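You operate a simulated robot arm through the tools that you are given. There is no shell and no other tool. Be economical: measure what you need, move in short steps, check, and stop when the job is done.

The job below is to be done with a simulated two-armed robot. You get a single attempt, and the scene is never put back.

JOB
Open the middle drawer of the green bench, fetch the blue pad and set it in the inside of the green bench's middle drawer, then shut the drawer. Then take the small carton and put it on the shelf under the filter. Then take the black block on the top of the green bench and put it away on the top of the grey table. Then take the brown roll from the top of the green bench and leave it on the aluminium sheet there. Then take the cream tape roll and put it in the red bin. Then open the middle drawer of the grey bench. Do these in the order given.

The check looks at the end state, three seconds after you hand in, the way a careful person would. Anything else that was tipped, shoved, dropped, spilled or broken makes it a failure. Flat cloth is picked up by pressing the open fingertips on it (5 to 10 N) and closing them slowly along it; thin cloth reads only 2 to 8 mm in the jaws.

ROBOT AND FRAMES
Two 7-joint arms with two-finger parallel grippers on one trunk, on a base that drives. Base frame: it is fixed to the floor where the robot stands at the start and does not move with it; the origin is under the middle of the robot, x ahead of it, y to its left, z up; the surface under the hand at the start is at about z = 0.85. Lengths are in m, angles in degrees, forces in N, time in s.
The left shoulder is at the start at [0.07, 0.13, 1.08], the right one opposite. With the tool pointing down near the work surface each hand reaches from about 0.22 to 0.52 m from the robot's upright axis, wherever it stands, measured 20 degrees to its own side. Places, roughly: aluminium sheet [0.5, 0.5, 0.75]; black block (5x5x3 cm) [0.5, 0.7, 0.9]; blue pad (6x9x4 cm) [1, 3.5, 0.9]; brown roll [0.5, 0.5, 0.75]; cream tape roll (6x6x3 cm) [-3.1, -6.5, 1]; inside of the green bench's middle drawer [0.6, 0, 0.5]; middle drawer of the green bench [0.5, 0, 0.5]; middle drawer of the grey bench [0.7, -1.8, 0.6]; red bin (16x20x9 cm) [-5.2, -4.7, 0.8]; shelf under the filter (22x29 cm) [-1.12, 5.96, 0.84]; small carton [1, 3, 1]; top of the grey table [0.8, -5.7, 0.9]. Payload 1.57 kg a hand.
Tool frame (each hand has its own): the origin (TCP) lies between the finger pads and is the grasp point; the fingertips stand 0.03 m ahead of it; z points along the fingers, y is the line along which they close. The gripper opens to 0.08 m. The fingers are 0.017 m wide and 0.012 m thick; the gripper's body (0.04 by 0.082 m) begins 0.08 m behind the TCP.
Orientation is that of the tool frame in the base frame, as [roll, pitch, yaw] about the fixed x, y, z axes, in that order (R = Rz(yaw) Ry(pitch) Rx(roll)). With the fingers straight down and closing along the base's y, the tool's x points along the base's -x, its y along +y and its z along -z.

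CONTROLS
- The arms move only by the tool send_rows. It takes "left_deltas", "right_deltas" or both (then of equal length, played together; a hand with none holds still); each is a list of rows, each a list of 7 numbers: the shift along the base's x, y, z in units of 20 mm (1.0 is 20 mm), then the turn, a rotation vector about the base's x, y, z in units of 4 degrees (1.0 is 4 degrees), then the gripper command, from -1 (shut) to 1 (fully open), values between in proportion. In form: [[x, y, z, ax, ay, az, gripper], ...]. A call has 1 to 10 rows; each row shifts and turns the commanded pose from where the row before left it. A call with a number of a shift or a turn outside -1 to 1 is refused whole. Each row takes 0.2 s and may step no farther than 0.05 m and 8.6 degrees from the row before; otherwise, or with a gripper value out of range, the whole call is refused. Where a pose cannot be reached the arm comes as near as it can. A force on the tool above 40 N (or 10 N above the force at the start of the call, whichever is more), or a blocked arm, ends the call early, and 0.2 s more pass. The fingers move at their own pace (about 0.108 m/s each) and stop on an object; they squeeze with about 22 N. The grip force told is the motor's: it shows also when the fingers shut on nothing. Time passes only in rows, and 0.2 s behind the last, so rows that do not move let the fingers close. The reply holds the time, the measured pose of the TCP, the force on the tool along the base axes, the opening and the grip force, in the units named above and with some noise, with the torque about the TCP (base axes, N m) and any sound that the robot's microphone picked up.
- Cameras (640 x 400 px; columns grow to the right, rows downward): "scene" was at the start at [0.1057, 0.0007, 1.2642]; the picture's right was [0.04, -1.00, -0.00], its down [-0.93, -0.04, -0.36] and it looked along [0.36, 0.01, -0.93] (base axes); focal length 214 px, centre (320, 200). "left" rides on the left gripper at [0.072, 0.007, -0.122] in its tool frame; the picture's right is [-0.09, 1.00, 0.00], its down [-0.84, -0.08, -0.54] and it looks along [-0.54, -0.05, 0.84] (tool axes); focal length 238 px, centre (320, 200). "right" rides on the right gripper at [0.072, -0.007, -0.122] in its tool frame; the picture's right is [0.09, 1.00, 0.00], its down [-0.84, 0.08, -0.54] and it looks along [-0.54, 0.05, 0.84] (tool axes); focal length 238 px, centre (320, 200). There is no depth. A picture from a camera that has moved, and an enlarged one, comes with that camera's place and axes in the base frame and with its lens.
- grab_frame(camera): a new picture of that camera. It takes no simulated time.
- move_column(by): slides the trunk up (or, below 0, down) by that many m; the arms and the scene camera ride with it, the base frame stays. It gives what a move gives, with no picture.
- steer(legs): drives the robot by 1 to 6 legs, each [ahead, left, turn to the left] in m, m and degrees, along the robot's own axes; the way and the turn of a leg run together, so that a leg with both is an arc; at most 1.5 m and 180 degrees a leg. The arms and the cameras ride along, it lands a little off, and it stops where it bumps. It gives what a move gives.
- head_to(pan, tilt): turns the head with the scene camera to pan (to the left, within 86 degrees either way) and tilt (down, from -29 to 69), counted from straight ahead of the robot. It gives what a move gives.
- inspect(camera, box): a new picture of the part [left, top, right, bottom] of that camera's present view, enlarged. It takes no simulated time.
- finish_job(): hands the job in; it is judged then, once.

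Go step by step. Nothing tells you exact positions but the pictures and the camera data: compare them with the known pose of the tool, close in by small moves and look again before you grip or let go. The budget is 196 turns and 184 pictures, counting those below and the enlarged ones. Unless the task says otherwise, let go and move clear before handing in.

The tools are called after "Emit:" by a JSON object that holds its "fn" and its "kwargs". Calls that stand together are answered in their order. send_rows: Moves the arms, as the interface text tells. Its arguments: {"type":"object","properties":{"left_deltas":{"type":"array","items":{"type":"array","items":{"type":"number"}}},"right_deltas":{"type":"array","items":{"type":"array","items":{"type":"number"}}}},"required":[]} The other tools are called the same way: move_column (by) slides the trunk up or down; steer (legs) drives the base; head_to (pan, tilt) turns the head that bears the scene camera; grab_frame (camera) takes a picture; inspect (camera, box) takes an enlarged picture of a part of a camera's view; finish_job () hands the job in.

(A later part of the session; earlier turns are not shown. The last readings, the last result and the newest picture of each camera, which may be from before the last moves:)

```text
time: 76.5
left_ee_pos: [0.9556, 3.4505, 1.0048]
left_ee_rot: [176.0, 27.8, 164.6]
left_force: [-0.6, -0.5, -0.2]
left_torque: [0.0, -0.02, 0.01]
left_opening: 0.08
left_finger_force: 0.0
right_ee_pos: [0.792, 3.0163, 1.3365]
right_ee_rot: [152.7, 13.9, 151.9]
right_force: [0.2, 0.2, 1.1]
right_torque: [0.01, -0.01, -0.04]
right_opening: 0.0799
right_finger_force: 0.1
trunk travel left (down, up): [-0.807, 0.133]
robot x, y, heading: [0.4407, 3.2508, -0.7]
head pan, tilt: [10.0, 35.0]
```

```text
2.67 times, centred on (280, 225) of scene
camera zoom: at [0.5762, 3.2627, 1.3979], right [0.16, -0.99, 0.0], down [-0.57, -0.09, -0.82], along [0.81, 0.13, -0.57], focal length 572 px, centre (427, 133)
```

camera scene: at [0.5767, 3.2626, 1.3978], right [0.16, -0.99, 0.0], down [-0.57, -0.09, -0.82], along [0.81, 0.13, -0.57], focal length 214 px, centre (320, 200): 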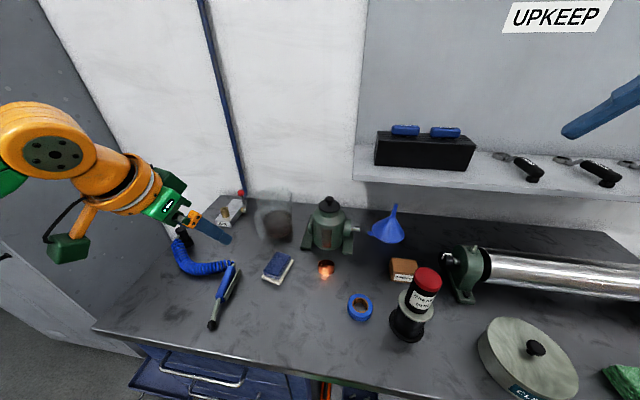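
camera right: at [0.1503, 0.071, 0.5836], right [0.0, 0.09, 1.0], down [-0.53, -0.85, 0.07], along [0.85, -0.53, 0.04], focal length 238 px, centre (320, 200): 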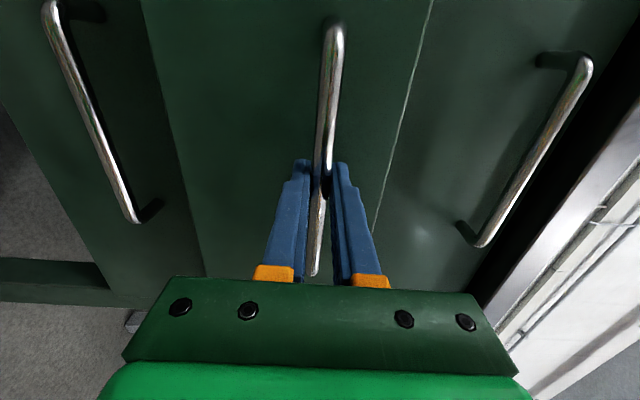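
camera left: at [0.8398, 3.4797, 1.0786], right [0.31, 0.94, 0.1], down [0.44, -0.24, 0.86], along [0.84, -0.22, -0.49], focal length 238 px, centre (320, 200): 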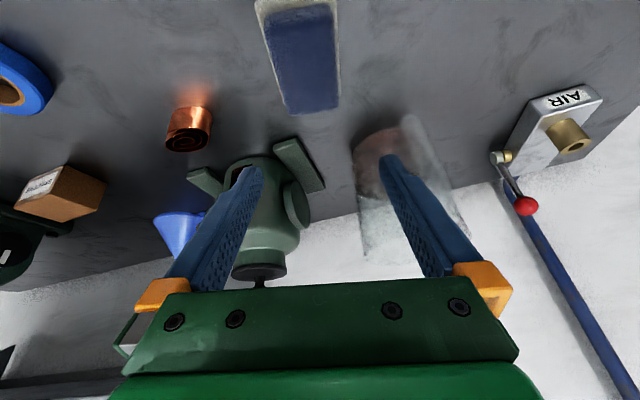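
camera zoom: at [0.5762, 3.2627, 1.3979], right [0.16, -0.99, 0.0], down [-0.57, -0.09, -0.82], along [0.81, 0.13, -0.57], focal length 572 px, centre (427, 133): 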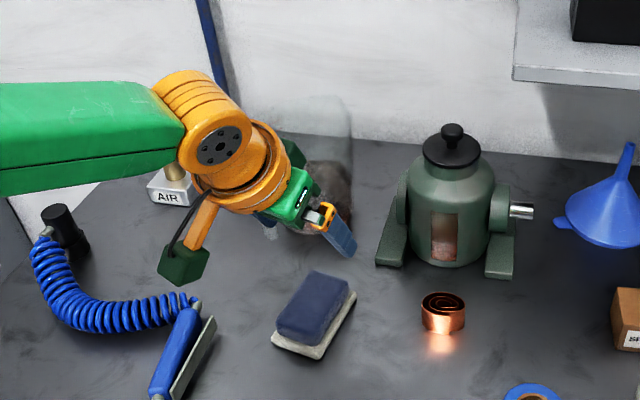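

Aligned. I descend onto the pad.

Emit:
{"fn": "send_rows", "kwargs": {"left_deltas": [[0, 0, -0.9, 0, 0, 0.2, 1], [0, 0, -0.9, 0, 0, 0.2, 1], [0, 0, -0.9, 0, 0, 0.2, 1], [0, 0, -0.9, 0, 0, 0, 1], [0, 0, -0.9, 0, 0, 0, 1], [0, 0, -0.8, 0, 0, 0, 1], [0, 0, 0, 0, 0, 0, 1]]}}

Emit:
{"fn": "grab_frame", "kwargs": {"camera": "left"}}

Emit:
{"fn": "inspect", "kwargs": {"camera": "scene", "box": [200, 180, 360, 280]}}

```text
time: 78.1
left_ee_pos: [0.9342, 3.4624, 0.9152]
left_ee_rot: [175.9, 27.8, 167.0]
left_force: [0.4, -0.9, -0.5]
left_torque: [0.0, 0.0, 0.0]
left_opening: 0.0799
left_finger_force: 0.1
left hand out of reach, approached as far as the arm can: row 4, 5, 6
right_ee_pos: [0.793, 3.0155, 1.3351]
right_ee_rot: [152.6, 13.8, 151.9]
right_force: [0.1, -0.1, -0.2]
right_torque: [0.01, -0.01, -0.05]
right_opening: 0.0803
right_finger_force: 0.1
trunk travel left (down, up): [-0.807, 0.133]
robot x, y, heading: [0.4367, 3.2489, -0.4]
head pan, tilt: [10.0, 35.0]
```

```text
156 pictures are left
camera left: at [0.8163, 3.4856, 0.9894], right [0.27, 0.96, 0.1], down [0.45, -0.22, 0.86], along [0.85, -0.19, -0.49], focal length 238 px, centre (320, 200)
```

left: 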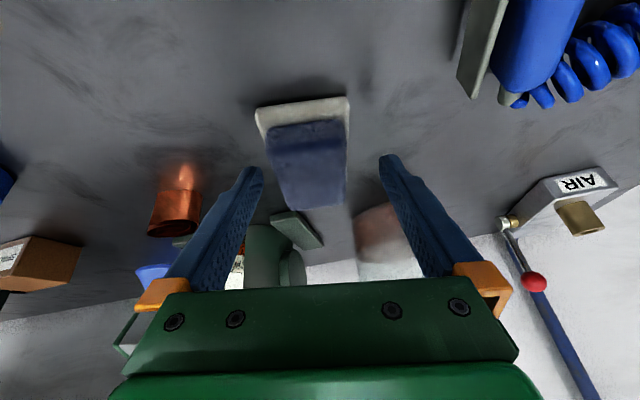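

```text
4.00 times, centred on (280, 230) of scene
camera zoom: at [0.5766, 3.2625, 1.3978], right [0.16, -0.99, 0.0], down [-0.57, -0.09, -0.82], along [0.81, 0.13, -0.57], focal length 858 px, centre (480, 80)
```

zoom: 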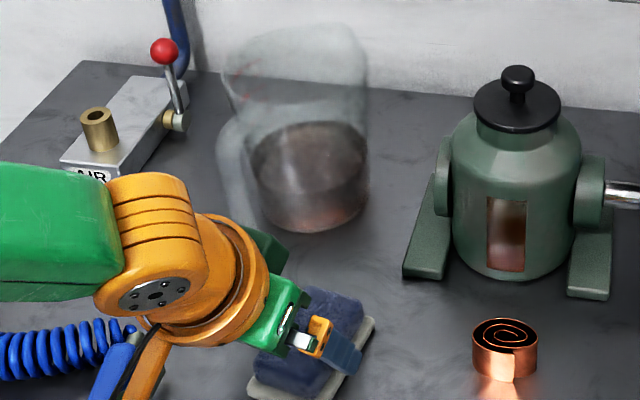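

The arm is at its reach limit because the trunk is high. I raise the hand relative to the trunk and lower the trunk instead.

Emit:
{"fn": "send_rows", "kwargs": {"left_deltas": [[0, 0, 1, 0, 0, 0, 1], [0, 0, 1, 0, 0, 0, 1], [0.2, -0.1, 1, 0, 0, 0, 1], [0.2, -0.1, 1, 0, 0, 0, 1], [0.2, -0.1, 1, 0, 0, 0, 1], [0.2, -0.1, 1, 0, 0, 0, 1], [0.15, -0.1, 1, 0, 0, 0, 1], [0, 0, 1, 0, 0, 0, 1], [0, 0, 1, 0, 0, 0, 1], [0, 0, 0, 0, 0, 0, 1]]}}

Emit:
{"fn": "move_column", "kwargs": {"by": -0.16}}

Emit:
{"fn": "grab_frame", "kwargs": {"camera": "left"}}

```text
time: 80.3
left_ee_pos: [0.9517, 3.4511, 1.0956]
left_ee_rot: [176.1, 27.7, 167.0]
left_force: [0.0, -0.1, 0.3]
left_torque: [0.0, -0.01, 0.0]
left_opening: 0.0798
left_finger_force: 0.1
right_ee_pos: [0.7923, 3.0169, 1.3351]
right_ee_rot: [152.6, 13.8, 151.9]
right_force: [-0.1, 0.0, 0.0]
right_torque: [0.01, 0.01, 0.0]
right_opening: 0.0802
right_finger_force: 0.0
trunk travel left (down, up): [-0.807, 0.133]
robot x, y, heading: [0.4429, 3.2479, -0.6]
head pan, tilt: [10.0, 35.0]
```

```text
time: 82.1
left_ee_pos: [0.9511, 3.4517, 0.9363]
left_ee_rot: [176.0, 27.7, 167.0]
left_force: [-0.3, -0.7, -0.3]
left_torque: [-0.01, -0.01, 0.03]
left_opening: 0.08
left_finger_force: 0.0
right_ee_pos: [0.791, 3.0169, 1.1757]
right_ee_rot: [152.6, 13.9, 151.9]
right_force: [-0.2, 0.5, -0.1]
right_torque: [0.02, -0.02, 0.0]
right_opening: 0.0801
right_finger_force: 0.2
trunk travel left (down, up): [-0.647, 0.293]
robot x, y, heading: [0.4414, 3.2528, -0.6]
head pan, tilt: [10.0, 35.0]
```

```text
154 pictures are left
camera left: at [0.8332, 3.4753, 1.0101], right [0.27, 0.96, 0.1], down [0.45, -0.22, 0.86], along [0.85, -0.19, -0.49], focal length 238 px, centre (320, 200)
```

left: 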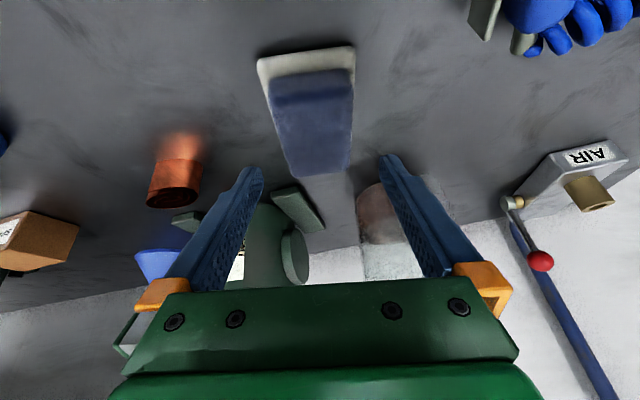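

Emit:
{"fn": "send_rows", "kwargs": {"left_deltas": [[0, 0, -0.6, 0, 0, 0, 1], [0, 0, -0.6, 0, 0, 0, 1], [0, 0, -0.5, 0, 0, 0, 1], [0, 0, -0.3, 0, 0, 0, 1], [0, 0, 0, 0, 0, 0, 1]]}}

Emit:
{"fn": "grab_frame", "kwargs": {"camera": "left"}}

```text
time: 83.3
left_ee_pos: [0.9514, 3.4514, 0.8957]
left_ee_rot: [176.0, 27.6, 167.0]
left_force: [0.4, -0.3, -0.2]
left_torque: [0.03, -0.05, 0.0]
left_opening: 0.0797
left_finger_force: 0.0
right_ee_pos: [0.7915, 3.0165, 1.1758]
right_ee_rot: [152.7, 13.8, 151.9]
right_force: [0.9, 0.3, -0.3]
right_torque: [-0.05, 0.02, 0.01]
right_opening: 0.0802
right_finger_force: 0.0
trunk travel left (down, up): [-0.647, 0.293]
robot x, y, heading: [0.4365, 3.2538, -0.7]
head pan, tilt: [10.0, 35.0]
```

```text
153 pictures are left
camera left: at [0.8334, 3.4751, 0.9693], right [0.27, 0.96, 0.1], down [0.45, -0.22, 0.86], along [0.85, -0.19, -0.49], focal length 238 px, centre (320, 200)
```

left: 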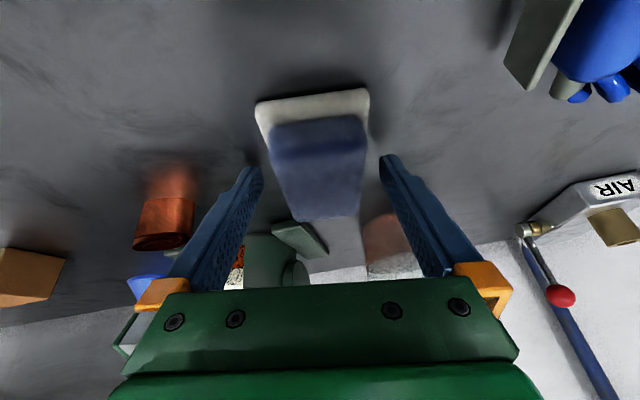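

Emit:
{"fn": "send_rows", "kwargs": {"left_deltas": [[0, 0, -0.3, 0, 0, 0, 1], [0, 0, -0.2, 0, 0, 0, 1], [0, 0, 0, 0, 0, 0, 0], [0, 0, 0, 0, 0, 0, -1], [0, 0, 0, 0, 0, 0, -1], [0, 0, 0, 0, 0, 0, -1]]}}

Emit:
{"fn": "grab_frame", "kwargs": {"camera": "left"}}

```text
time: 84.3
left_ee_pos: [0.9496, 3.4437, 0.8928]
left_ee_rot: [176.4, 28.9, 166.9]
left_force: [-1.6, -8.1, 15.0]
left_torque: [-0.49, 0.17, -0.05]
left_opening: 0.0595
left_finger_force: 22.6
right_ee_pos: [0.7864, 3.0132, 1.1785]
right_ee_rot: [152.5, 14.1, 151.8]
right_force: [0.1, 0.6, -0.7]
right_torque: [-0.05, 0.0, 0.02]
right_opening: 0.0799
right_finger_force: 0.2
trunk travel left (down, up): [-0.647, 0.293]
robot x, y, heading: [0.4409, 3.2498, -0.7]
head pan, tilt: [10.0, 35.0]
stopped in row 4 (left hand): the force on the tool passed its limit at 42 N (the readings are from after the stop); the commanded pose is now the measured one
```

```text
152 pictures are left
camera left: at [0.8312, 3.4699, 0.9637], right [0.27, 0.96, 0.1], down [0.44, -0.22, 0.87], along [0.86, -0.2, -0.48], focal length 238 px, centre (320, 200)
```

left: 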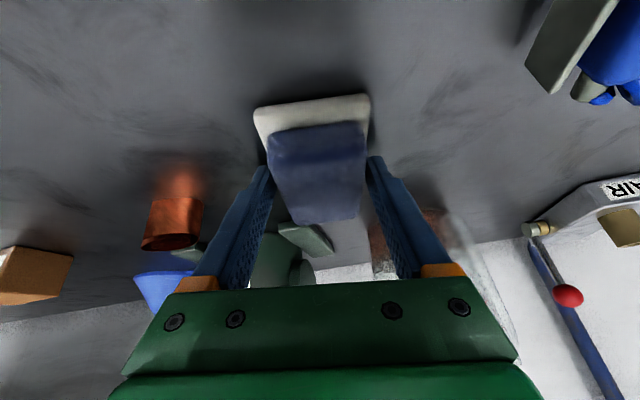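

The pad is gripped (≈60 mm). I keep squeezing and lift.

Emit:
{"fn": "send_rows", "kwargs": {"left_deltas": [[0, 0, 0.2, 0, 0, 0, -1], [0, 0, 0.3, 0, 0, 0, -1], [0, 0, 0.8, 0, 0, 0, -1], [0, 0, 1, 0, 0, 0, -1], [0, 0, 1, 0, 0, 0, -1], [0, 0, 1, 0, 0, 0, -1], [0, 0, 1, 0, 0, 0, -1], [0, 0, 1, 0, 0, 0, -1]]}}

Emit:
{"fn": "grab_frame", "kwargs": {"camera": "left"}}

```text
time: 86.1
left_ee_pos: [0.9531, 3.4478, 1.0047]
left_ee_rot: [176.3, 28.1, 167.0]
left_force: [0.6, 0.0, 0.6]
left_torque: [0.02, 0.0, -0.01]
left_opening: 0.0
left_finger_force: 21.3
left hand out of reach, approached as far as the arm can: row 8
right_ee_pos: [0.7925, 3.0155, 1.1759]
right_ee_rot: [152.6, 13.8, 151.8]
right_force: [-0.5, -0.3, 0.4]
right_torque: [0.04, 0.03, 0.0]
right_opening: 0.0799
right_finger_force: 0.0
trunk travel left (down, up): [-0.647, 0.293]
robot x, y, heading: [0.4385, 3.2508, -0.8]
head pan, tilt: [10.0, 35.0]
```

```text
151 pictures are left
camera left: at [0.8344, 3.4725, 1.0772], right [0.27, 0.96, 0.1], down [0.45, -0.22, 0.87], along [0.85, -0.19, -0.49], focal length 238 px, centre (320, 200)
```

left: 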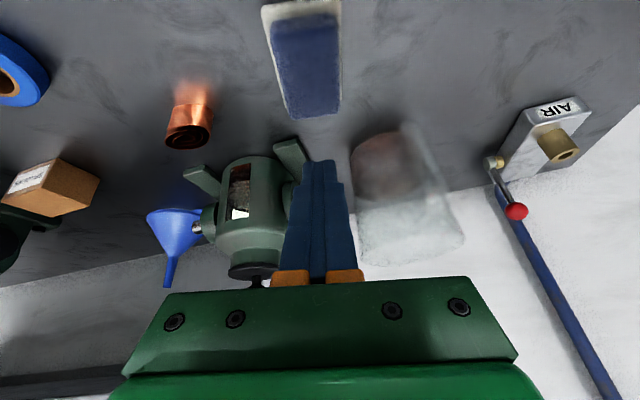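

It slipped: the fingertips were too high on the bevelled pad (bench top is nearer z≈0.845). I reopen and go lower.

Emit:
{"fn": "send_rows", "kwargs": {"left_deltas": [[0, -0.1, 0, 0, 0, 0, 1], [0, -0.1, 0, 0, 0, 0, 1], [0, 0, -1, 0, 0, 0, 1], [0, 0, -1, 0, 0, 0, 1], [0, 0, -1, 0, 0, 0, 1], [0, 0, -1, 0, 0, 0, 1], [0, 0, -1, 0, 0, 0, 1], [0, 0, -0.6, 0, 0, 0, 1], [0, 0, -0.4, 0, 0, 0, 1], [0, 0, -0.2, 0, 0, 0, 1]]}}

Emit:
{"fn": "grab_frame", "kwargs": {"camera": "left"}}

```text
time: 88.2
left_ee_pos: [0.9517, 3.4459, 0.8915]
left_ee_rot: [176.7, 29.9, 167.2]
left_force: [-4.9, 1.1, 17.3]
left_torque: [-0.69, 0.18, -0.12]
left_opening: 0.0788
left_finger_force: 0.0
right_ee_pos: [0.7854, 3.0155, 1.1782]
right_ee_rot: [152.5, 14.1, 151.8]
right_force: [-0.3, -0.2, -0.2]
right_torque: [-0.02, -0.03, -0.01]
right_opening: 0.0802
right_finger_force: 0.0
trunk travel left (down, up): [-0.647, 0.293]
robot x, y, heading: [0.4375, 3.2514, -0.5]
head pan, tilt: [10.0, 35.0]
stopped in row 10 (left hand): the force on the tool passed its limit at 45 N (the readings are from after the stop); the commanded pose is now the measured one
```

```text
150 pictures are left
camera left: at [0.8313, 3.4694, 0.9616], right [0.27, 0.96, 0.1], down [0.42, -0.21, 0.88], along [0.87, -0.2, -0.46], focal length 238 px, centre (320, 200)
```

left: 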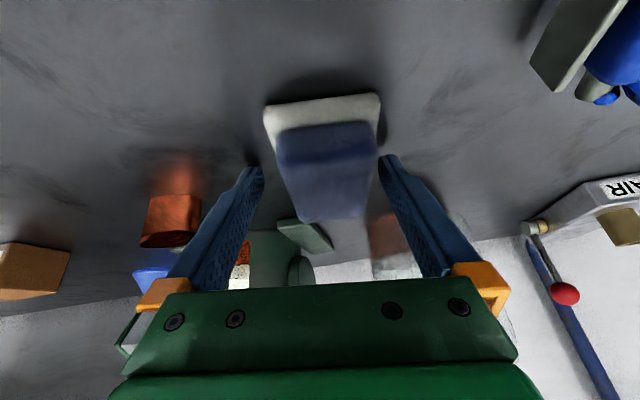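

The tips touch the bench here (z≈0.86), so height is right. I lift 3 mm, close gently and check before lifting.

Emit:
{"fn": "send_rows", "kwargs": {"left_deltas": [[0, 0, 0.2, 0, 0, 0, 1], [0, 0, 0, 0, 0, 0, 0.4], [0, 0, 0, 0, 0, 0, -1], [0, 0, 0, 0, 0, 0, -1], [0, 0, 0, 0, 0, 0, -1], [0, 0, 0, 0, 0, 0, -1]]}}

Emit:
{"fn": "grab_frame", "kwargs": {"camera": "left"}}

Emit:
{"fn": "inspect", "kwargs": {"camera": "scene", "box": [200, 230, 360, 330]}}

```text
time: 89.6
left_ee_pos: [0.9549, 3.4426, 0.8925]
left_ee_rot: [176.5, 29.3, 167.1]
left_force: [-0.7, -0.6, 2.0]
left_torque: [-0.09, 0.01, -0.04]
left_opening: 0.0596
left_finger_force: 21.6
right_ee_pos: [0.7907, 3.0132, 1.1747]
right_ee_rot: [152.6, 13.8, 151.8]
right_force: [0.0, 0.7, 0.4]
right_torque: [-0.02, -0.05, 0.04]
right_opening: 0.0801
right_finger_force: 0.0
trunk travel left (down, up): [-0.647, 0.293]
robot x, y, heading: [0.4402, 3.2531, -0.6]
head pan, tilt: [10.0, 35.0]
```

```text
149 pictures are left
camera left: at [0.8355, 3.4685, 0.9626], right [0.27, 0.96, 0.1], down [0.43, -0.21, 0.88], along [0.86, -0.19, -0.47], focal length 238 px, centre (320, 200)
```

left: 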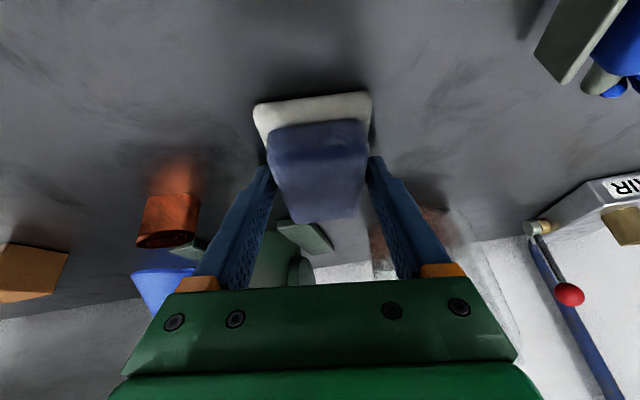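

```text
4.00 times, centred on (280, 280) of scene
camera zoom: at [0.5761, 3.2614, 1.2379], right [0.16, -0.99, 0.0], down [-0.57, -0.09, -0.82], along [0.81, 0.13, -0.57], focal length 858 px, centre (480, -120)
```

zoom: 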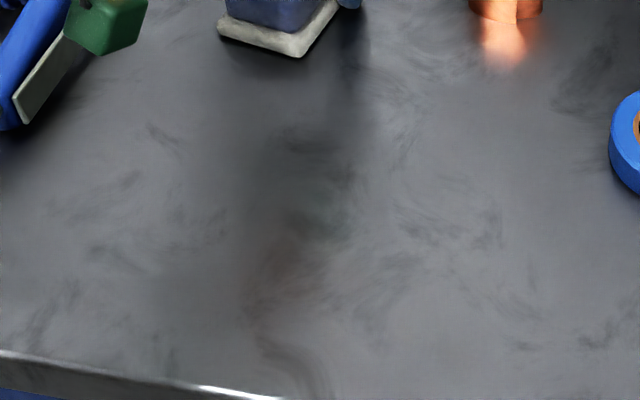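

Emit:
{"fn": "send_rows", "kwargs": {"left_deltas": [[0, 0, 0.15, 0, 0, 0, -1], [0, 0, 0.2, 0, 0, 0, -1], [0, 0, 0.3, 0, 0, 0, -1], [0, 0, 0.3, 0, 0, 0, -1], [0, 0, 0, 0, 0, 0, -1]]}}

Emit:
{"fn": "grab_frame", "kwargs": {"camera": "left"}}

```text
time: 90.8
left_ee_pos: [0.9547, 3.4441, 0.909]
left_ee_rot: [176.5, 29.3, 167.2]
left_force: [-0.6, -0.1, -0.6]
left_torque: [0.03, 0.01, 0.04]
left_opening: 0.0596
left_finger_force: 21.9
right_ee_pos: [0.7932, 3.0154, 1.1759]
right_ee_rot: [152.6, 13.7, 151.8]
right_force: [0.8, 0.7, -0.6]
right_torque: [0.03, 0.03, 0.02]
right_opening: 0.0801
right_finger_force: 0.1
trunk travel left (down, up): [-0.647, 0.293]
robot x, y, heading: [0.4442, 3.2506, -0.9]
head pan, tilt: [10.0, 35.0]
```

```text
147 pictures are left
camera left: at [0.8366, 3.4697, 0.9809], right [0.27, 0.96, 0.1], down [0.43, -0.21, 0.88], along [0.86, -0.19, -0.47], focal length 238 px, centre (320, 200)
```

left: 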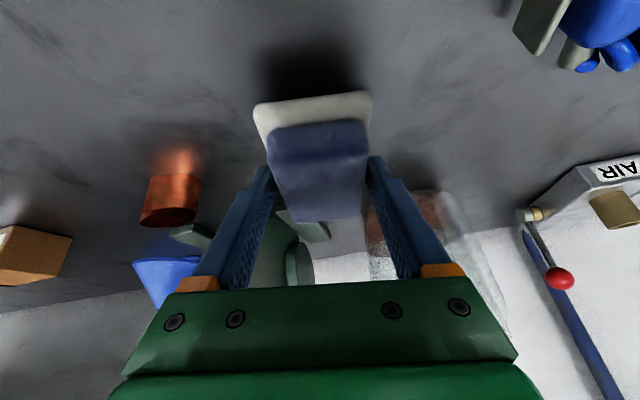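

The pad is held and rising. I lift slowly by the trunk, back off, and drive back to the green bench.

Emit:
{"fn": "move_column", "kwargs": {"by": 0.15}}

Emit:
{"fn": "steer", "kwargs": {"legs": [[-0.55, 0, 0.8]]}}

Emit:
{"fn": "grab_frame", "kwargs": {"camera": "left"}}

```text
time: 92.5
left_ee_pos: [0.9565, 3.4439, 1.0595]
left_ee_rot: [176.5, 29.2, 167.2]
left_force: [-0.4, -0.2, -0.2]
left_torque: [0.06, 0.01, -0.02]
left_opening: 0.0597
left_finger_force: 22.1
right_ee_pos: [0.793, 3.0158, 1.3252]
right_ee_rot: [152.6, 13.9, 151.8]
right_force: [0.0, -0.2, 0.2]
right_torque: [0.0, -0.03, 0.04]
right_opening: 0.0801
right_finger_force: 0.0
trunk travel left (down, up): [-0.797, 0.143]
robot x, y, heading: [0.4421, 3.2501, -0.6]
head pan, tilt: [10.0, 35.0]
```

```text
time: 95.7
left_ee_pos: [0.4048, 3.4575, 1.06]
left_ee_rot: [176.5, 29.1, 168.4]
left_force: [0.1, 0.5, 0.2]
left_torque: [-0.03, 0.0, 0.0]
left_opening: 0.0595
left_finger_force: 21.7
right_ee_pos: [0.2499, 3.0233, 1.3262]
right_ee_rot: [152.6, 13.7, 153.0]
right_force: [-0.6, -0.8, -0.2]
right_torque: [0.04, 0.04, 0.01]
right_opening: 0.0801
right_finger_force: 0.2
trunk travel left (down, up): [-0.797, 0.143]
robot x, y, heading: [-0.1085, 3.252, 0.3]
head pan, tilt: [10.0, 35.0]
```

```text
146 pictures are left
camera left: at [0.2855, 3.4792, 1.1303], right [0.25, 0.96, 0.1], down [0.44, -0.2, 0.88], along [0.86, -0.18, -0.47], focal length 238 px, centre (320, 200)
```

left: 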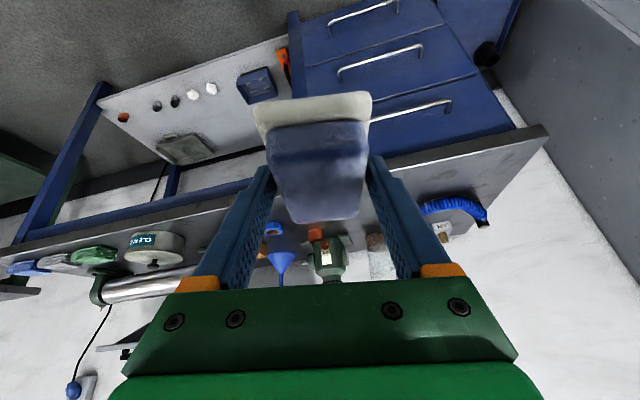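

Pad secure. Drive back to in front of the open drawer.

Emit:
{"fn": "steer", "kwargs": {"legs": [[-0.5, 0, 0], [0, -1.4, 0], [0, -1.4, 0], [0, -0.6, 0]]}}

Emit:
{"fn": "head_to", "kwargs": {"pan": 10, "tilt": 45}}

Emit:
{"fn": "grab_frame", "kwargs": {"camera": "scene"}}

```text
time: 114.7
left_ee_pos: [-0.111, 0.0679, 1.0596]
left_ee_rot: [176.6, 29.3, 167.2]
left_force: [0.6, -1.1, -1.5]
left_torque: [-0.02, -0.01, 0.01]
left_opening: 0.059
left_finger_force: 22.8
right_ee_pos: [-0.2755, -0.3619, 1.3251]
right_ee_rot: [152.7, 13.7, 151.7]
right_force: [-0.2, -0.1, -0.2]
right_torque: [-0.02, 0.03, -0.02]
right_opening: 0.0801
right_finger_force: 0.0
trunk travel left (down, up): [-0.797, 0.143]
robot x, y, heading: [-0.6268, -0.1299, -0.7]
head pan, tilt: [10.0, 35.0]
```

```text
time: 115.4
left_ee_pos: [-0.1117, 0.0664, 1.0601]
left_ee_rot: [176.5, 29.2, 167.0]
left_force: [-0.3, -0.7, -1.7]
left_torque: [0.02, 0.01, 0.01]
left_opening: 0.0595
left_finger_force: 21.9
right_ee_pos: [-0.2764, -0.3641, 1.3262]
right_ee_rot: [152.6, 13.8, 151.8]
right_force: [0.2, 0.8, 0.2]
right_torque: [-0.01, 0.02, -0.01]
right_opening: 0.0801
right_finger_force: 0.0
trunk travel left (down, up): [-0.797, 0.143]
robot x, y, heading: [-0.6283, -0.1266, -0.7]
head pan, tilt: [10.0, 45.0]
```

```text
145 pictures are left
camera scene: at [-0.4967, -0.1164, 1.373], right [0.16, -0.99, 0.0], down [-0.7, -0.11, -0.71], along [0.7, 0.11, -0.71], focal length 214 px, centre (320, 200)
```

scene: 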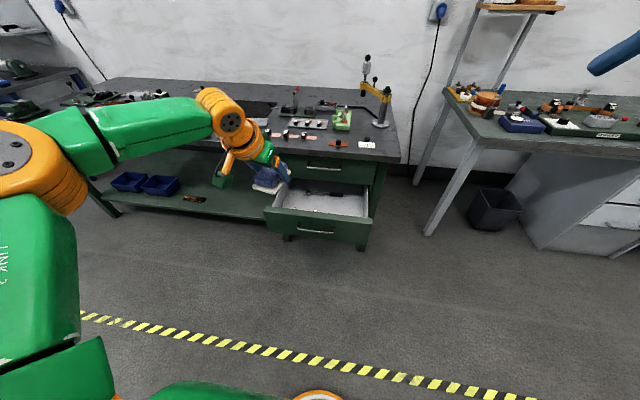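

Emit:
{"fn": "send_rows", "kwargs": {"left_deltas": [[-0.5, 0, 0, 0.2, 0.9, 0, -1], [-0.5, 0, 0, 0.2, 0.9, 0, -1], [-0.5, 0, 0, 0.2, 0.9, 0, -1], [-0.5, 0, 0, 0.2, 0.9, 0, -1], [-0.5, 0, 0, 0.2, 0.9, 0, -1], [-0.5, 0, 0, 0.2, 0.9, 0, -1], [-0.5, 0, 0, 0.2, 0.9, 0, -1], [-0.5, 0, 0, 0.2, 0.9, 0, -1]]}}

Emit:
{"fn": "steer", "kwargs": {"legs": [[0.3, -0.05, 0.7]]}}

Emit:
{"fn": "head_to", "kwargs": {"pan": 10, "tilt": 50}}

Emit:
{"fn": "grab_frame", "kwargs": {"camera": "scene"}}

Emit:
{"fn": "grab_frame", "kwargs": {"camera": "left"}}

```text
time: 117.2
left_ee_pos: [-0.1945, 0.0683, 1.0592]
left_ee_rot: [176.8, -0.1, 167.1]
left_force: [0.1, -1.5, -1.2]
left_torque: [0.0, 0.0, 0.02]
left_opening: 0.0595
left_finger_force: 22.3
left hand out of reach, approached as far as the arm can: row 8
right_ee_pos: [-0.2758, -0.3621, 1.3256]
right_ee_rot: [152.5, 13.7, 151.7]
right_force: [0.7, 0.9, 0.1]
right_torque: [0.01, -0.01, 0.02]
right_opening: 0.0797
right_finger_force: 0.0
trunk travel left (down, up): [-0.797, 0.143]
robot x, y, heading: [-0.6269, -0.1258, -0.9]
head pan, tilt: [10.0, 45.0]
```

```text
time: 119.2
left_ee_pos: [0.0916, 0.0228, 1.0595]
left_ee_rot: [176.7, 0.2, 167.9]
left_force: [-0.1, 0.5, -0.2]
left_torque: [0.03, -0.07, -0.01]
left_opening: 0.0593
left_finger_force: 22.0
right_ee_pos: [0.0153, -0.4088, 1.3266]
right_ee_rot: [152.6, 13.9, 152.5]
right_force: [-0.6, -1.4, 0.5]
right_torque: [0.0, -0.01, 0.03]
right_opening: 0.0802
right_finger_force: 0.1
trunk travel left (down, up): [-0.797, 0.143]
robot x, y, heading: [-0.3356, -0.1759, -0.1]
head pan, tilt: [10.0, 45.0]
```

```text
time: 119.9
left_ee_pos: [0.0938, 0.0233, 1.0592]
left_ee_rot: [176.8, 0.0, 167.9]
left_force: [0.6, 0.7, -1.2]
left_torque: [0.0, -0.03, -0.03]
left_opening: 0.0592
left_finger_force: 22.0
right_ee_pos: [0.0176, -0.4098, 1.3268]
right_ee_rot: [152.7, 13.8, 152.5]
right_force: [-0.4, 0.0, 0.7]
right_torque: [-0.01, 0.01, 0.0]
right_opening: 0.0801
right_finger_force: 0.1
trunk travel left (down, up): [-0.797, 0.143]
robot x, y, heading: [-0.336, -0.1785, 0.1]
head pan, tilt: [10.0, 50.0]
```

```text
144 pictures are left
camera scene: at [-0.2112, -0.1672, 1.3662], right [0.17, -0.98, 0.0], down [-0.75, -0.13, -0.64], along [0.63, 0.11, -0.77], focal length 214 px, centre (320, 200)
```

scene: 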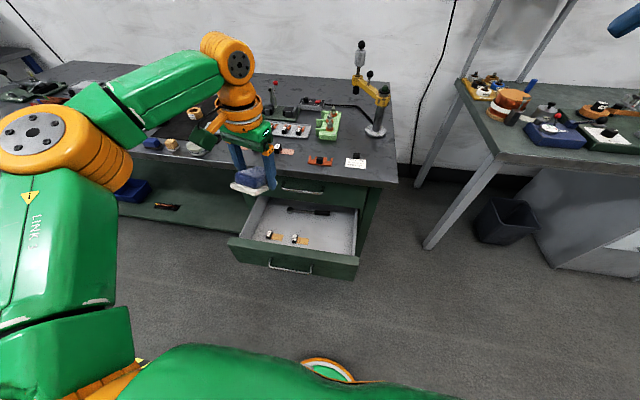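

```text
143 pictures are left
camera left: at [0.0224, 0.0368, 1.1805], right [0.3, 0.95, 0.06], down [0.8, -0.28, 0.54], along [0.53, -0.12, -0.84], focal length 238 px, centre (320, 200)
```

left: 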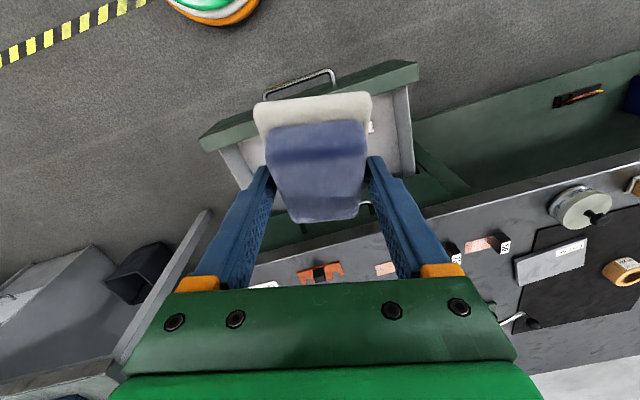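

There are a few items in the drawer already; I zoom to find a free spot.

Emit:
{"fn": "inspect", "kwargs": {"camera": "scene", "box": [220, 165, 380, 265]}}

```text
4.00 times, centred on (300, 215) of scene
camera zoom: at [-0.2112, -0.1672, 1.3662], right [0.17, -0.98, 0.0], down [-0.75, -0.13, -0.64], along [0.63, 0.11, -0.77], focal length 858 px, centre (400, 140)
```

zoom: 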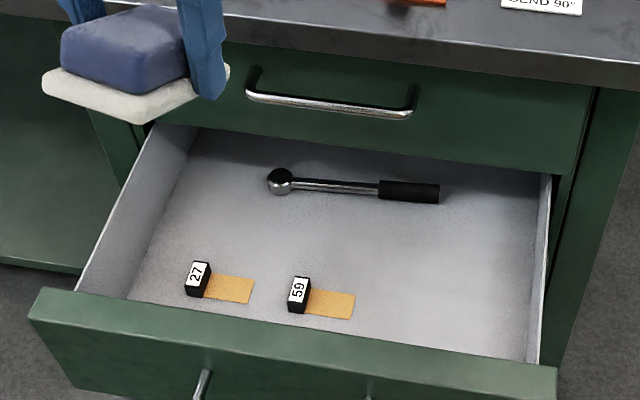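

Free spot is the right side of the drawer, about [0.245, −0.125]. I shift the robot, turn the pad square, and check from above.

Emit:
{"fn": "steer", "kwargs": {"legs": [[0.11, -0.15, 0]]}}

Emit:
{"fn": "send_rows", "kwargs": {"left_deltas": [[0.5, 0, 0, 0, -0.5, 0.6, -1], [0.5, 0, 0, 0, -0.5, 0.6, -1], [0.5, 0, 0, 0, -0.5, 0.6, -1], [0.5, 0, 0, 0, -0.5, 0.6, -1], [0, 0, 0, 0, -0.5, 0.6, -1]]}}

Emit:
{"fn": "grab_frame", "kwargs": {"camera": "scene"}}

Emit:
{"fn": "grab_frame", "kwargs": {"camera": "left"}}

```text
time: 121.4
left_ee_pos: [0.2012, -0.1175, 1.0599]
left_ee_rot: [176.9, 0.2, 168.1]
left_force: [-1.1, 0.4, -0.3]
left_torque: [-0.05, 0.01, 0.01]
left_opening: 0.0596
left_finger_force: 21.8
right_ee_pos: [0.1275, -0.5506, 1.3265]
right_ee_rot: [152.7, 14.0, 152.7]
right_force: [0.4, 0.6, -1.1]
right_torque: [-0.05, 0.01, 0.01]
right_opening: 0.0802
right_finger_force: 0.0
trunk travel left (down, up): [-0.797, 0.143]
robot x, y, heading: [-0.2277, -0.3231, 0.2]
head pan, tilt: [10.0, 50.0]
```

```text
time: 122.6
left_ee_pos: [0.232, -0.1154, 1.057]
left_ee_rot: [175.8, 10.0, -179.8]
left_force: [0.5, -0.5, -1.4]
left_torque: [0.03, 0.03, 0.02]
left_opening: 0.0594
left_finger_force: 22.2
left hand out of reach, approached as far as the arm can: row 2, 3, 4
right_ee_pos: [0.1291, -0.553, 1.3257]
right_ee_rot: [152.7, 13.9, 152.6]
right_force: [-0.2, 0.8, 0.3]
right_torque: [0.0, 0.04, 0.01]
right_opening: 0.08
right_finger_force: 0.1
trunk travel left (down, up): [-0.797, 0.143]
robot x, y, heading: [-0.2263, -0.3216, 0.4]
head pan, tilt: [10.0, 50.0]
```

```text
141 pictures are left
camera scene: at [-0.1008, -0.3117, 1.3661], right [0.18, -0.98, 0.0], down [-0.75, -0.14, -0.64], along [0.63, 0.11, -0.77], focal length 214 px, centre (320, 200)
```

scene: 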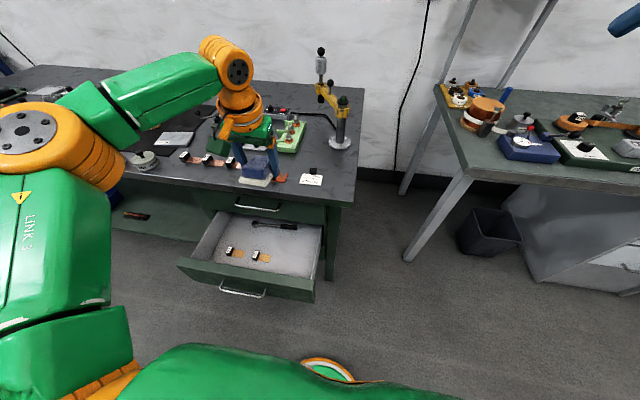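

```text
140 pictures are left
camera left: at [0.1405, -0.1187, 1.1648], right [0.08, 0.99, 0.09], down [0.73, -0.12, 0.67], along [0.68, 0.01, -0.74], focal length 238 px, centre (320, 200)
```

left: 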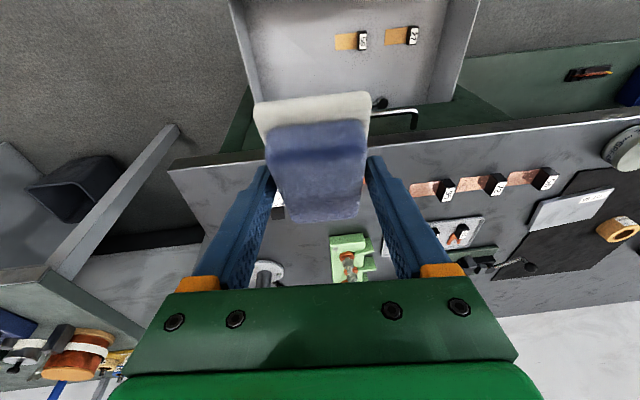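

Above the free spot. I lower the trunk into the drawer.

Emit:
{"fn": "send_rows", "kwargs": {"left_deltas": [[0.4, -0.5, 0, 0, 0, 0, -1]]}}

Emit:
{"fn": "move_column", "kwargs": {"by": -0.25}}

Emit:
{"fn": "move_column", "kwargs": {"by": -0.15}}

Emit:
{"fn": "grab_frame", "kwargs": {"camera": "scene"}}

Emit:
{"fn": "grab_frame", "kwargs": {"camera": "left"}}

```text
time: 123.0
left_ee_pos: [0.2344, -0.1243, 1.056]
left_ee_rot: [175.8, 10.0, -179.9]
left_force: [0.9, 0.0, -0.7]
left_torque: [-0.03, -0.01, -0.01]
left_opening: 0.0593
left_finger_force: 22.0
left hand out of reach, approached as far as the arm can: row 1
right_ee_pos: [0.1298, -0.5543, 1.3251]
right_ee_rot: [152.5, 13.8, 152.8]
right_force: [-0.7, -0.5, -0.5]
right_torque: [-0.02, 0.01, 0.02]
right_opening: 0.08
right_finger_force: 0.1
trunk travel left (down, up): [-0.797, 0.143]
robot x, y, heading: [-0.2277, -0.3229, 0.1]
head pan, tilt: [10.0, 50.0]
```

```text
time: 125.6
left_ee_pos: [0.2342, -0.1221, 0.8054]
left_ee_rot: [175.8, 10.0, -179.9]
left_force: [-0.1, 0.0, -0.9]
left_torque: [0.04, 0.04, 0.0]
left_opening: 0.0591
left_finger_force: 21.6
right_ee_pos: [0.1286, -0.5534, 1.0738]
right_ee_rot: [152.6, 13.7, 152.6]
right_force: [-0.9, 0.3, 0.9]
right_torque: [0.0, 0.02, -0.02]
right_opening: 0.08
right_finger_force: 0.1
trunk travel left (down, up): [-0.547, 0.393]
robot x, y, heading: [-0.2279, -0.322, 0.3]
head pan, tilt: [10.0, 50.0]
```

```text
time: 127.3
left_ee_pos: [0.2346, -0.1226, 0.6563]
left_ee_rot: [175.8, 10.0, -179.9]
left_force: [0.6, 0.6, -0.8]
left_torque: [0.0, -0.02, -0.01]
left_opening: 0.0593
left_finger_force: 22.5
right_ee_pos: [0.1289, -0.5532, 0.9255]
right_ee_rot: [152.5, 13.8, 152.7]
right_force: [0.9, -0.8, -0.2]
right_torque: [-0.04, 0.0, 0.0]
right_opening: 0.08
right_finger_force: 0.0
trunk travel left (down, up): [-0.397, 0.543]
robot x, y, heading: [-0.2292, -0.3263, 0.5]
head pan, tilt: [10.0, 50.0]
```

```text
139 pictures are left
camera scene: at [-0.1005, -0.3121, 0.9661], right [0.18, -0.98, 0.0], down [-0.75, -0.14, -0.64], along [0.63, 0.11, -0.77], focal length 214 px, centre (320, 200)
```

scene: 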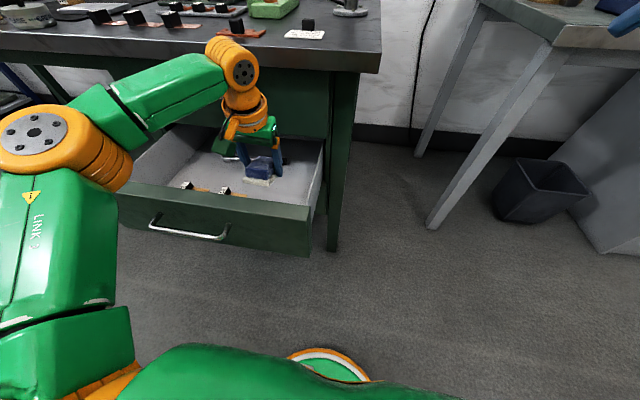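

```text
138 pictures are left
camera left: at [0.1427, -0.1262, 0.7636], right [0.08, 0.99, 0.09], down [0.73, -0.12, 0.67], along [0.68, 0.01, -0.74], focal length 238 px, centre (320, 200)
```

left: 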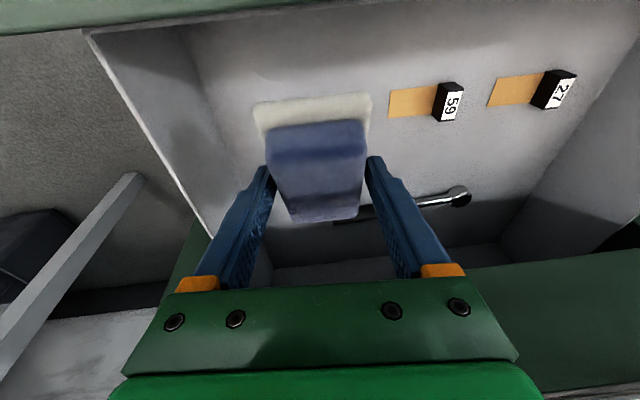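

Clear of the tags and ratchet. I lower until the pad touches.

Emit:
{"fn": "send_rows", "kwargs": {"left_deltas": [[0, 0, -0.8, 0, 0, 0, -1], [0, 0, -0.8, 0, 0, 0, -1], [0, 0, -0.6, 0, 0, 0, -1], [0, 0, -0.4, 0, 0, 0, -1], [0, 0, -0.3, 0, 0, 0, -1]]}}

Emit:
{"fn": "grab_frame", "kwargs": {"camera": "left"}}

```text
time: 128.5
left_ee_pos: [0.2337, -0.1225, 0.599]
left_ee_rot: [175.8, 10.1, -179.9]
left_force: [-0.6, 1.3, -0.9]
left_torque: [-0.01, -0.01, 0.01]
left_opening: 0.0595
left_finger_force: 22.2
right_ee_pos: [0.1287, -0.5534, 0.9258]
right_ee_rot: [152.6, 13.8, 152.7]
right_force: [0.8, -0.3, 0.5]
right_torque: [-0.02, 0.01, -0.01]
right_opening: 0.0799
right_finger_force: 0.1
trunk travel left (down, up): [-0.397, 0.543]
robot x, y, heading: [-0.2264, -0.3253, 0.3]
head pan, tilt: [10.0, 50.0]
```

```text
137 pictures are left
camera left: at [0.1419, -0.1264, 0.7054], right [0.08, 0.99, 0.09], down [0.73, -0.12, 0.67], along [0.68, 0.01, -0.74], focal length 238 px, centre (320, 200)
```

left: 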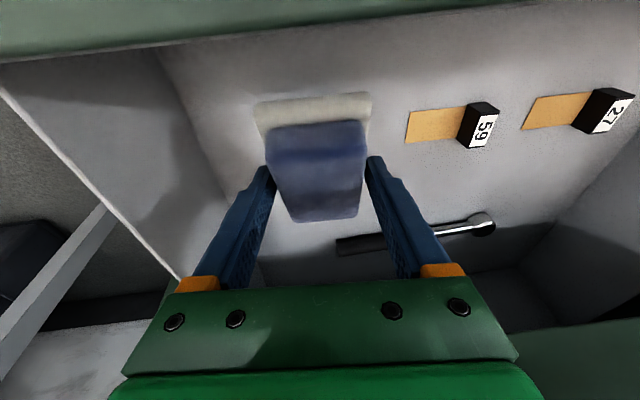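

Emit:
{"fn": "send_rows", "kwargs": {"left_deltas": [[0, 0, -0.3, 0, 0, 0, -1], [0, 0, -0.3, 0, 0, 0, -1], [0, 0, -0.3, 0, 0, 0, -1], [0, 0, 0, 0, 0, 0, -1]]}}

Emit:
{"fn": "inspect", "kwargs": {"camera": "scene", "box": [120, 100, 360, 250]}}

```text
time: 129.5
left_ee_pos: [0.2346, -0.1222, 0.5823]
left_ee_rot: [175.9, 10.1, -179.9]
left_force: [0.1, 0.6, -0.9]
left_torque: [0.02, 0.02, 0.01]
left_opening: 0.0591
left_finger_force: 21.5
right_ee_pos: [0.1298, -0.5528, 0.9255]
right_ee_rot: [152.6, 13.8, 152.7]
right_force: [-0.2, -0.2, -0.2]
right_torque: [0.01, 0.02, 0.03]
right_opening: 0.08
right_finger_force: 0.0
trunk travel left (down, up): [-0.397, 0.543]
robot x, y, heading: [-0.2249, -0.3242, 0.1]
head pan, tilt: [10.0, 50.0]
```

```text
2.67 times, centred on (240, 175) of scene
camera zoom: at [-0.1004, -0.3121, 0.9661], right [0.18, -0.98, 0.0], down [-0.75, -0.14, -0.64], along [0.63, 0.11, -0.77], focal length 572 px, centre (533, 267)
```

zoom: 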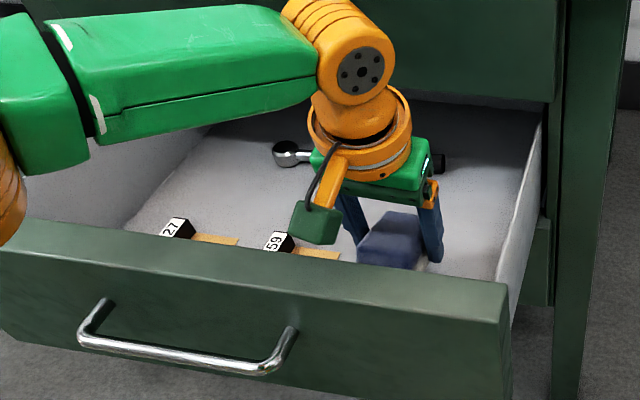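

Emit:
{"fn": "send_rows", "kwargs": {"left_deltas": [[0, 0, -0.25, 0, 0, 0, -1], [0, 0, -0.25, 0, 0, 0, -1], [0, 0, 0, 0, 0, 0, -1]]}}

Emit:
{"fn": "grab_frame", "kwargs": {"camera": "left"}}

```text
time: 130.3
left_ee_pos: [0.2309, -0.1209, 0.57]
left_ee_rot: [175.8, 10.0, -179.9]
left_force: [-0.8, -0.2, -0.5]
left_torque: [-0.01, -0.02, -0.03]
left_opening: 0.0594
left_finger_force: 21.5
left hand out of reach, approached as far as the arm can: row 2
right_ee_pos: [0.1285, -0.5531, 0.9252]
right_ee_rot: [152.6, 13.8, 152.7]
right_force: [-0.4, 0.0, -0.3]
right_torque: [0.02, -0.01, 0.04]
right_opening: 0.0798
right_finger_force: 0.0
trunk travel left (down, up): [-0.397, 0.543]
robot x, y, heading: [-0.2241, -0.3252, 0.1]
head pan, tilt: [10.0, 50.0]
```

```text
135 pictures are left
camera left: at [0.1401, -0.1237, 0.6777], right [0.08, 0.99, 0.09], down [0.73, -0.12, 0.67], along [0.68, 0.01, -0.74], focal length 238 px, centre (320, 200)
```

left: 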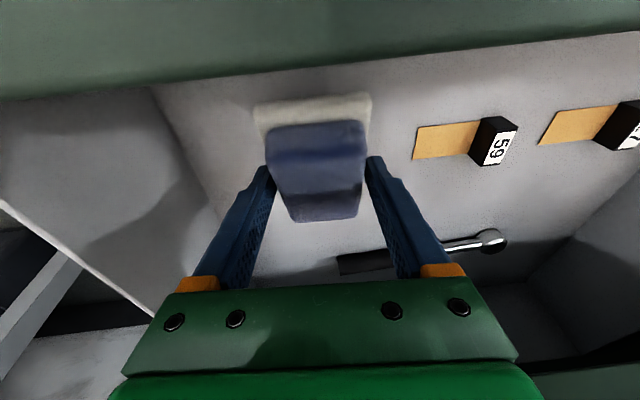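

Still a few cm above the floor. I drive 3 cm ahead (so the wrist camera clears the drawer front) and lower the trunk a little more.

Emit:
{"fn": "steer", "kwargs": {"legs": [[0.03, 0, 0]]}}

Emit:
{"fn": "move_column", "kwargs": {"by": -0.02}}

Emit:
{"fn": "inspect", "kwargs": {"camera": "scene", "box": [120, 100, 360, 250]}}

```text
time: 131.2
left_ee_pos: [0.2621, -0.1193, 0.571]
left_ee_rot: [175.9, 10.0, -179.8]
left_force: [-0.4, 0.3, -0.5]
left_torque: [0.04, 0.03, 0.01]
left_opening: 0.0593
left_finger_force: 22.4
right_ee_pos: [0.1589, -0.5523, 0.9252]
right_ee_rot: [152.6, 13.9, 152.7]
right_force: [0.7, -0.6, 0.0]
right_torque: [-0.01, -0.04, 0.0]
right_opening: 0.0798
right_finger_force: 0.0
trunk travel left (down, up): [-0.397, 0.543]
robot x, y, heading: [-0.1964, -0.3272, 0.4]
head pan, tilt: [10.0, 50.0]
```

```text
time: 131.8
left_ee_pos: [0.2615, -0.119, 0.551]
left_ee_rot: [175.8, 9.9, -179.9]
left_force: [-1.0, 0.2, -0.2]
left_torque: [0.01, 0.02, 0.0]
left_opening: 0.0594
left_finger_force: 22.2
right_ee_pos: [0.1584, -0.5537, 0.9061]
right_ee_rot: [152.6, 14.0, 152.7]
right_force: [-0.5, 0.2, -0.5]
right_torque: [-0.04, 0.03, 0.0]
right_opening: 0.0798
right_finger_force: 0.1
trunk travel left (down, up): [-0.377, 0.563]
robot x, y, heading: [-0.1952, -0.3233, 0.4]
head pan, tilt: [10.0, 50.0]
```

```text
2.67 times, centred on (240, 175) of scene
camera zoom: at [-0.0712, -0.3121, 0.946], right [0.18, -0.98, 0.0], down [-0.75, -0.14, -0.64], along [0.63, 0.11, -0.77], focal length 572 px, centre (533, 267)
```

zoom: 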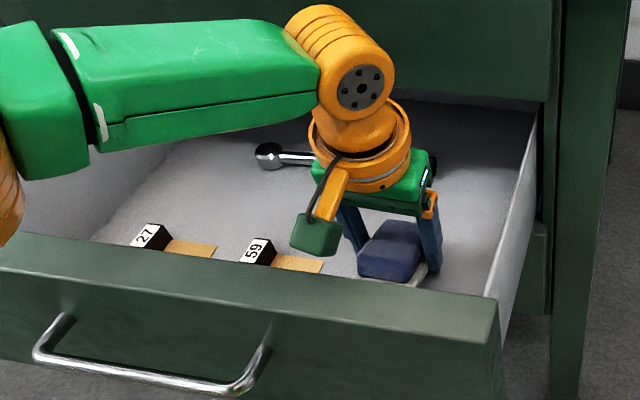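

Emit:
{"fn": "move_column", "kwargs": {"by": -0.015}}

Emit:
{"fn": "grab_frame", "kwargs": {"camera": "scene"}}

```text
time: 132.5
left_ee_pos: [0.2605, -0.119, 0.5378]
left_ee_rot: [175.7, 10.4, -179.9]
left_force: [0.2, 5.2, 16.7]
left_torque: [-0.26, -0.66, 0.2]
left_opening: 0.0597
left_finger_force: 22.1
right_ee_pos: [0.1571, -0.5541, 0.8922]
right_ee_rot: [152.5, 14.0, 152.7]
right_force: [-0.3, 1.0, -0.2]
right_torque: [0.01, -0.01, 0.02]
right_opening: 0.0802
right_finger_force: 0.1
trunk travel left (down, up): [-0.362, 0.578]
robot x, y, heading: [-0.1973, -0.3247, 0.2]
head pan, tilt: [10.0, 50.0]
```

```text
133 pictures are left
camera scene: at [-0.0741, -0.3124, 0.9318], right [0.18, -0.98, 0.0], down [-0.75, -0.14, -0.65], along [0.64, 0.11, -0.76], focal length 214 px, centre (320, 200)
```

scene: 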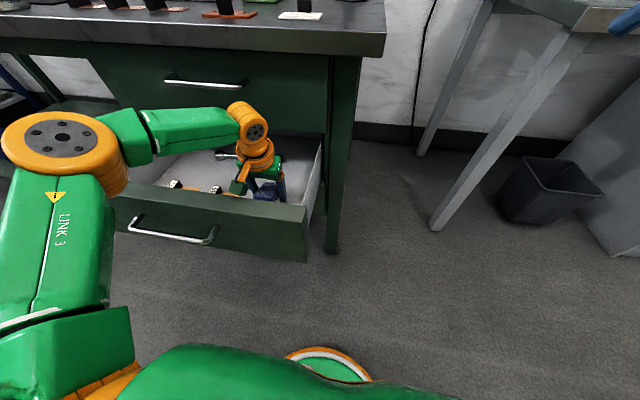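

Contact: the pad is on the drawer floor. I open and raise.

Emit:
{"fn": "send_rows", "kwargs": {"left_deltas": [[0, 0, 0, 0, 0, 0, 0.8], [0, 0, 0, 0, 0, 0, 1], [0, 0, 0, 0, 0, 0, 1]]}}

Emit:
{"fn": "move_column", "kwargs": {"by": 0.05}}

Emit:
{"fn": "grab_frame", "kwargs": {"camera": "left"}}

Emit:
{"fn": "move_column", "kwargs": {"by": 0.35}}

Emit:
{"fn": "grab_frame", "kwargs": {"camera": "left"}}

Emit:
{"fn": "grab_frame", "kwargs": {"camera": "scene"}}

```text
time: 133.3
left_ee_pos: [0.262, -0.1197, 0.5358]
left_ee_rot: [175.9, 9.9, -179.9]
left_force: [0.2, 0.1, 0.3]
left_torque: [0.01, 0.02, 0.0]
left_opening: 0.0801
left_finger_force: 0.0
right_ee_pos: [0.1584, -0.5542, 0.8908]
right_ee_rot: [152.6, 13.9, 152.7]
right_force: [0.1, -0.8, -0.7]
right_torque: [0.02, -0.01, -0.02]
right_opening: 0.0799
right_finger_force: 0.0
trunk travel left (down, up): [-0.362, 0.578]
robot x, y, heading: [-0.1971, -0.322, 0.3]
head pan, tilt: [10.0, 50.0]
```

```text
time: 134.2
left_ee_pos: [0.2606, -0.1194, 0.5861]
left_ee_rot: [175.8, 10.0, -179.8]
left_force: [0.3, 0.1, 0.3]
left_torque: [0.02, -0.02, -0.01]
left_opening: 0.08
left_finger_force: 0.1
right_ee_pos: [0.1594, -0.554, 0.9405]
right_ee_rot: [152.5, 13.8, 152.8]
right_force: [-0.6, 1.4, -0.3]
right_torque: [0.0, 0.02, 0.03]
right_opening: 0.0801
right_finger_force: 0.1
trunk travel left (down, up): [-0.412, 0.528]
robot x, y, heading: [-0.1967, -0.3245, -0.0]
head pan, tilt: [10.0, 50.0]
```

```text
132 pictures are left
camera left: at [0.1696, -0.1237, 0.6929], right [0.08, 0.99, 0.09], down [0.73, -0.12, 0.67], along [0.68, 0.01, -0.73], focal length 238 px, centre (320, 200)
```

left: 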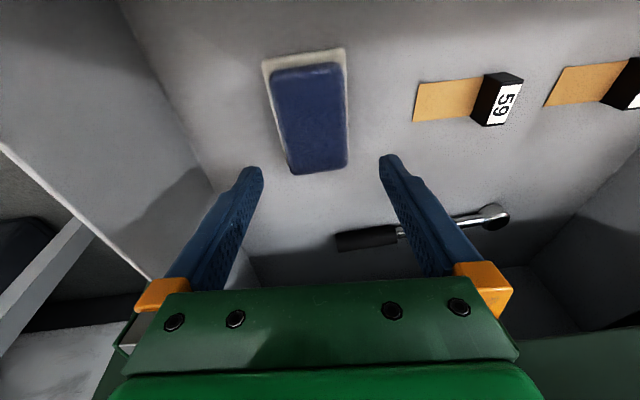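

```text
time: 137.6
left_ee_pos: [0.2614, -0.1205, 0.9352]
left_ee_rot: [175.9, 10.0, -179.9]
left_force: [0.9, 0.0, 0.3]
left_torque: [-0.01, -0.04, 0.01]
left_opening: 0.0801
left_finger_force: 0.2
right_ee_pos: [0.1579, -0.5533, 1.2904]
right_ee_rot: [152.6, 13.8, 152.7]
right_force: [0.5, -0.6, -0.2]
right_torque: [0.03, -0.01, 0.03]
right_opening: 0.08
right_finger_force: 0.1
trunk travel left (down, up): [-0.762, 0.178]
robot x, y, heading: [-0.1957, -0.3283, 0.2]
head pan, tilt: [10.0, 50.0]
```

```text
131 pictures are left
camera left: at [0.1696, -0.1237, 1.0429], right [0.08, 0.99, 0.09], down [0.73, -0.12, 0.67], along [0.68, 0.01, -0.73], focal length 238 px, centre (320, 200)
```

left: 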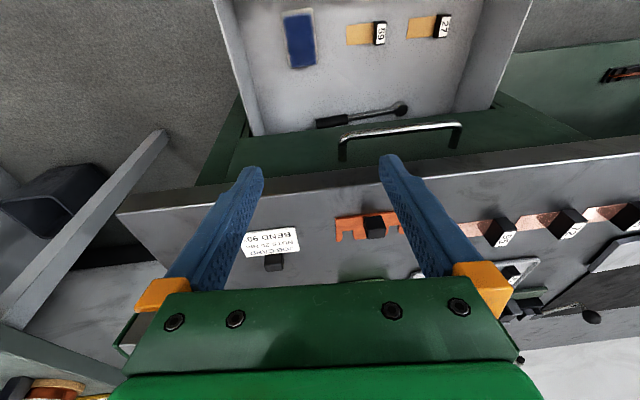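

```text
130 pictures are left
camera scene: at [-0.0711, -0.3121, 1.3311], right [0.18, -0.98, 0.0], down [-0.75, -0.14, -0.64], along [0.63, 0.11, -0.77], focal length 214 px, centre (320, 200)
```

scene: 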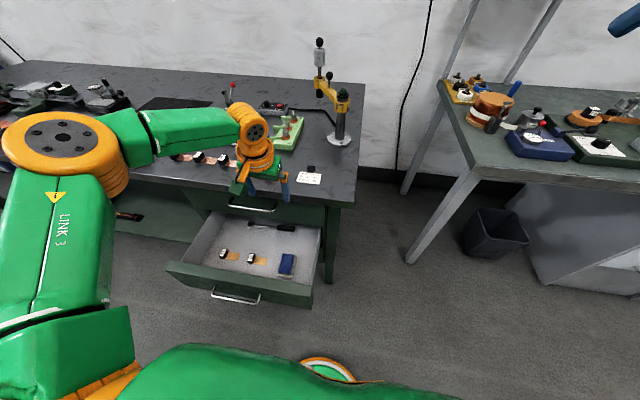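

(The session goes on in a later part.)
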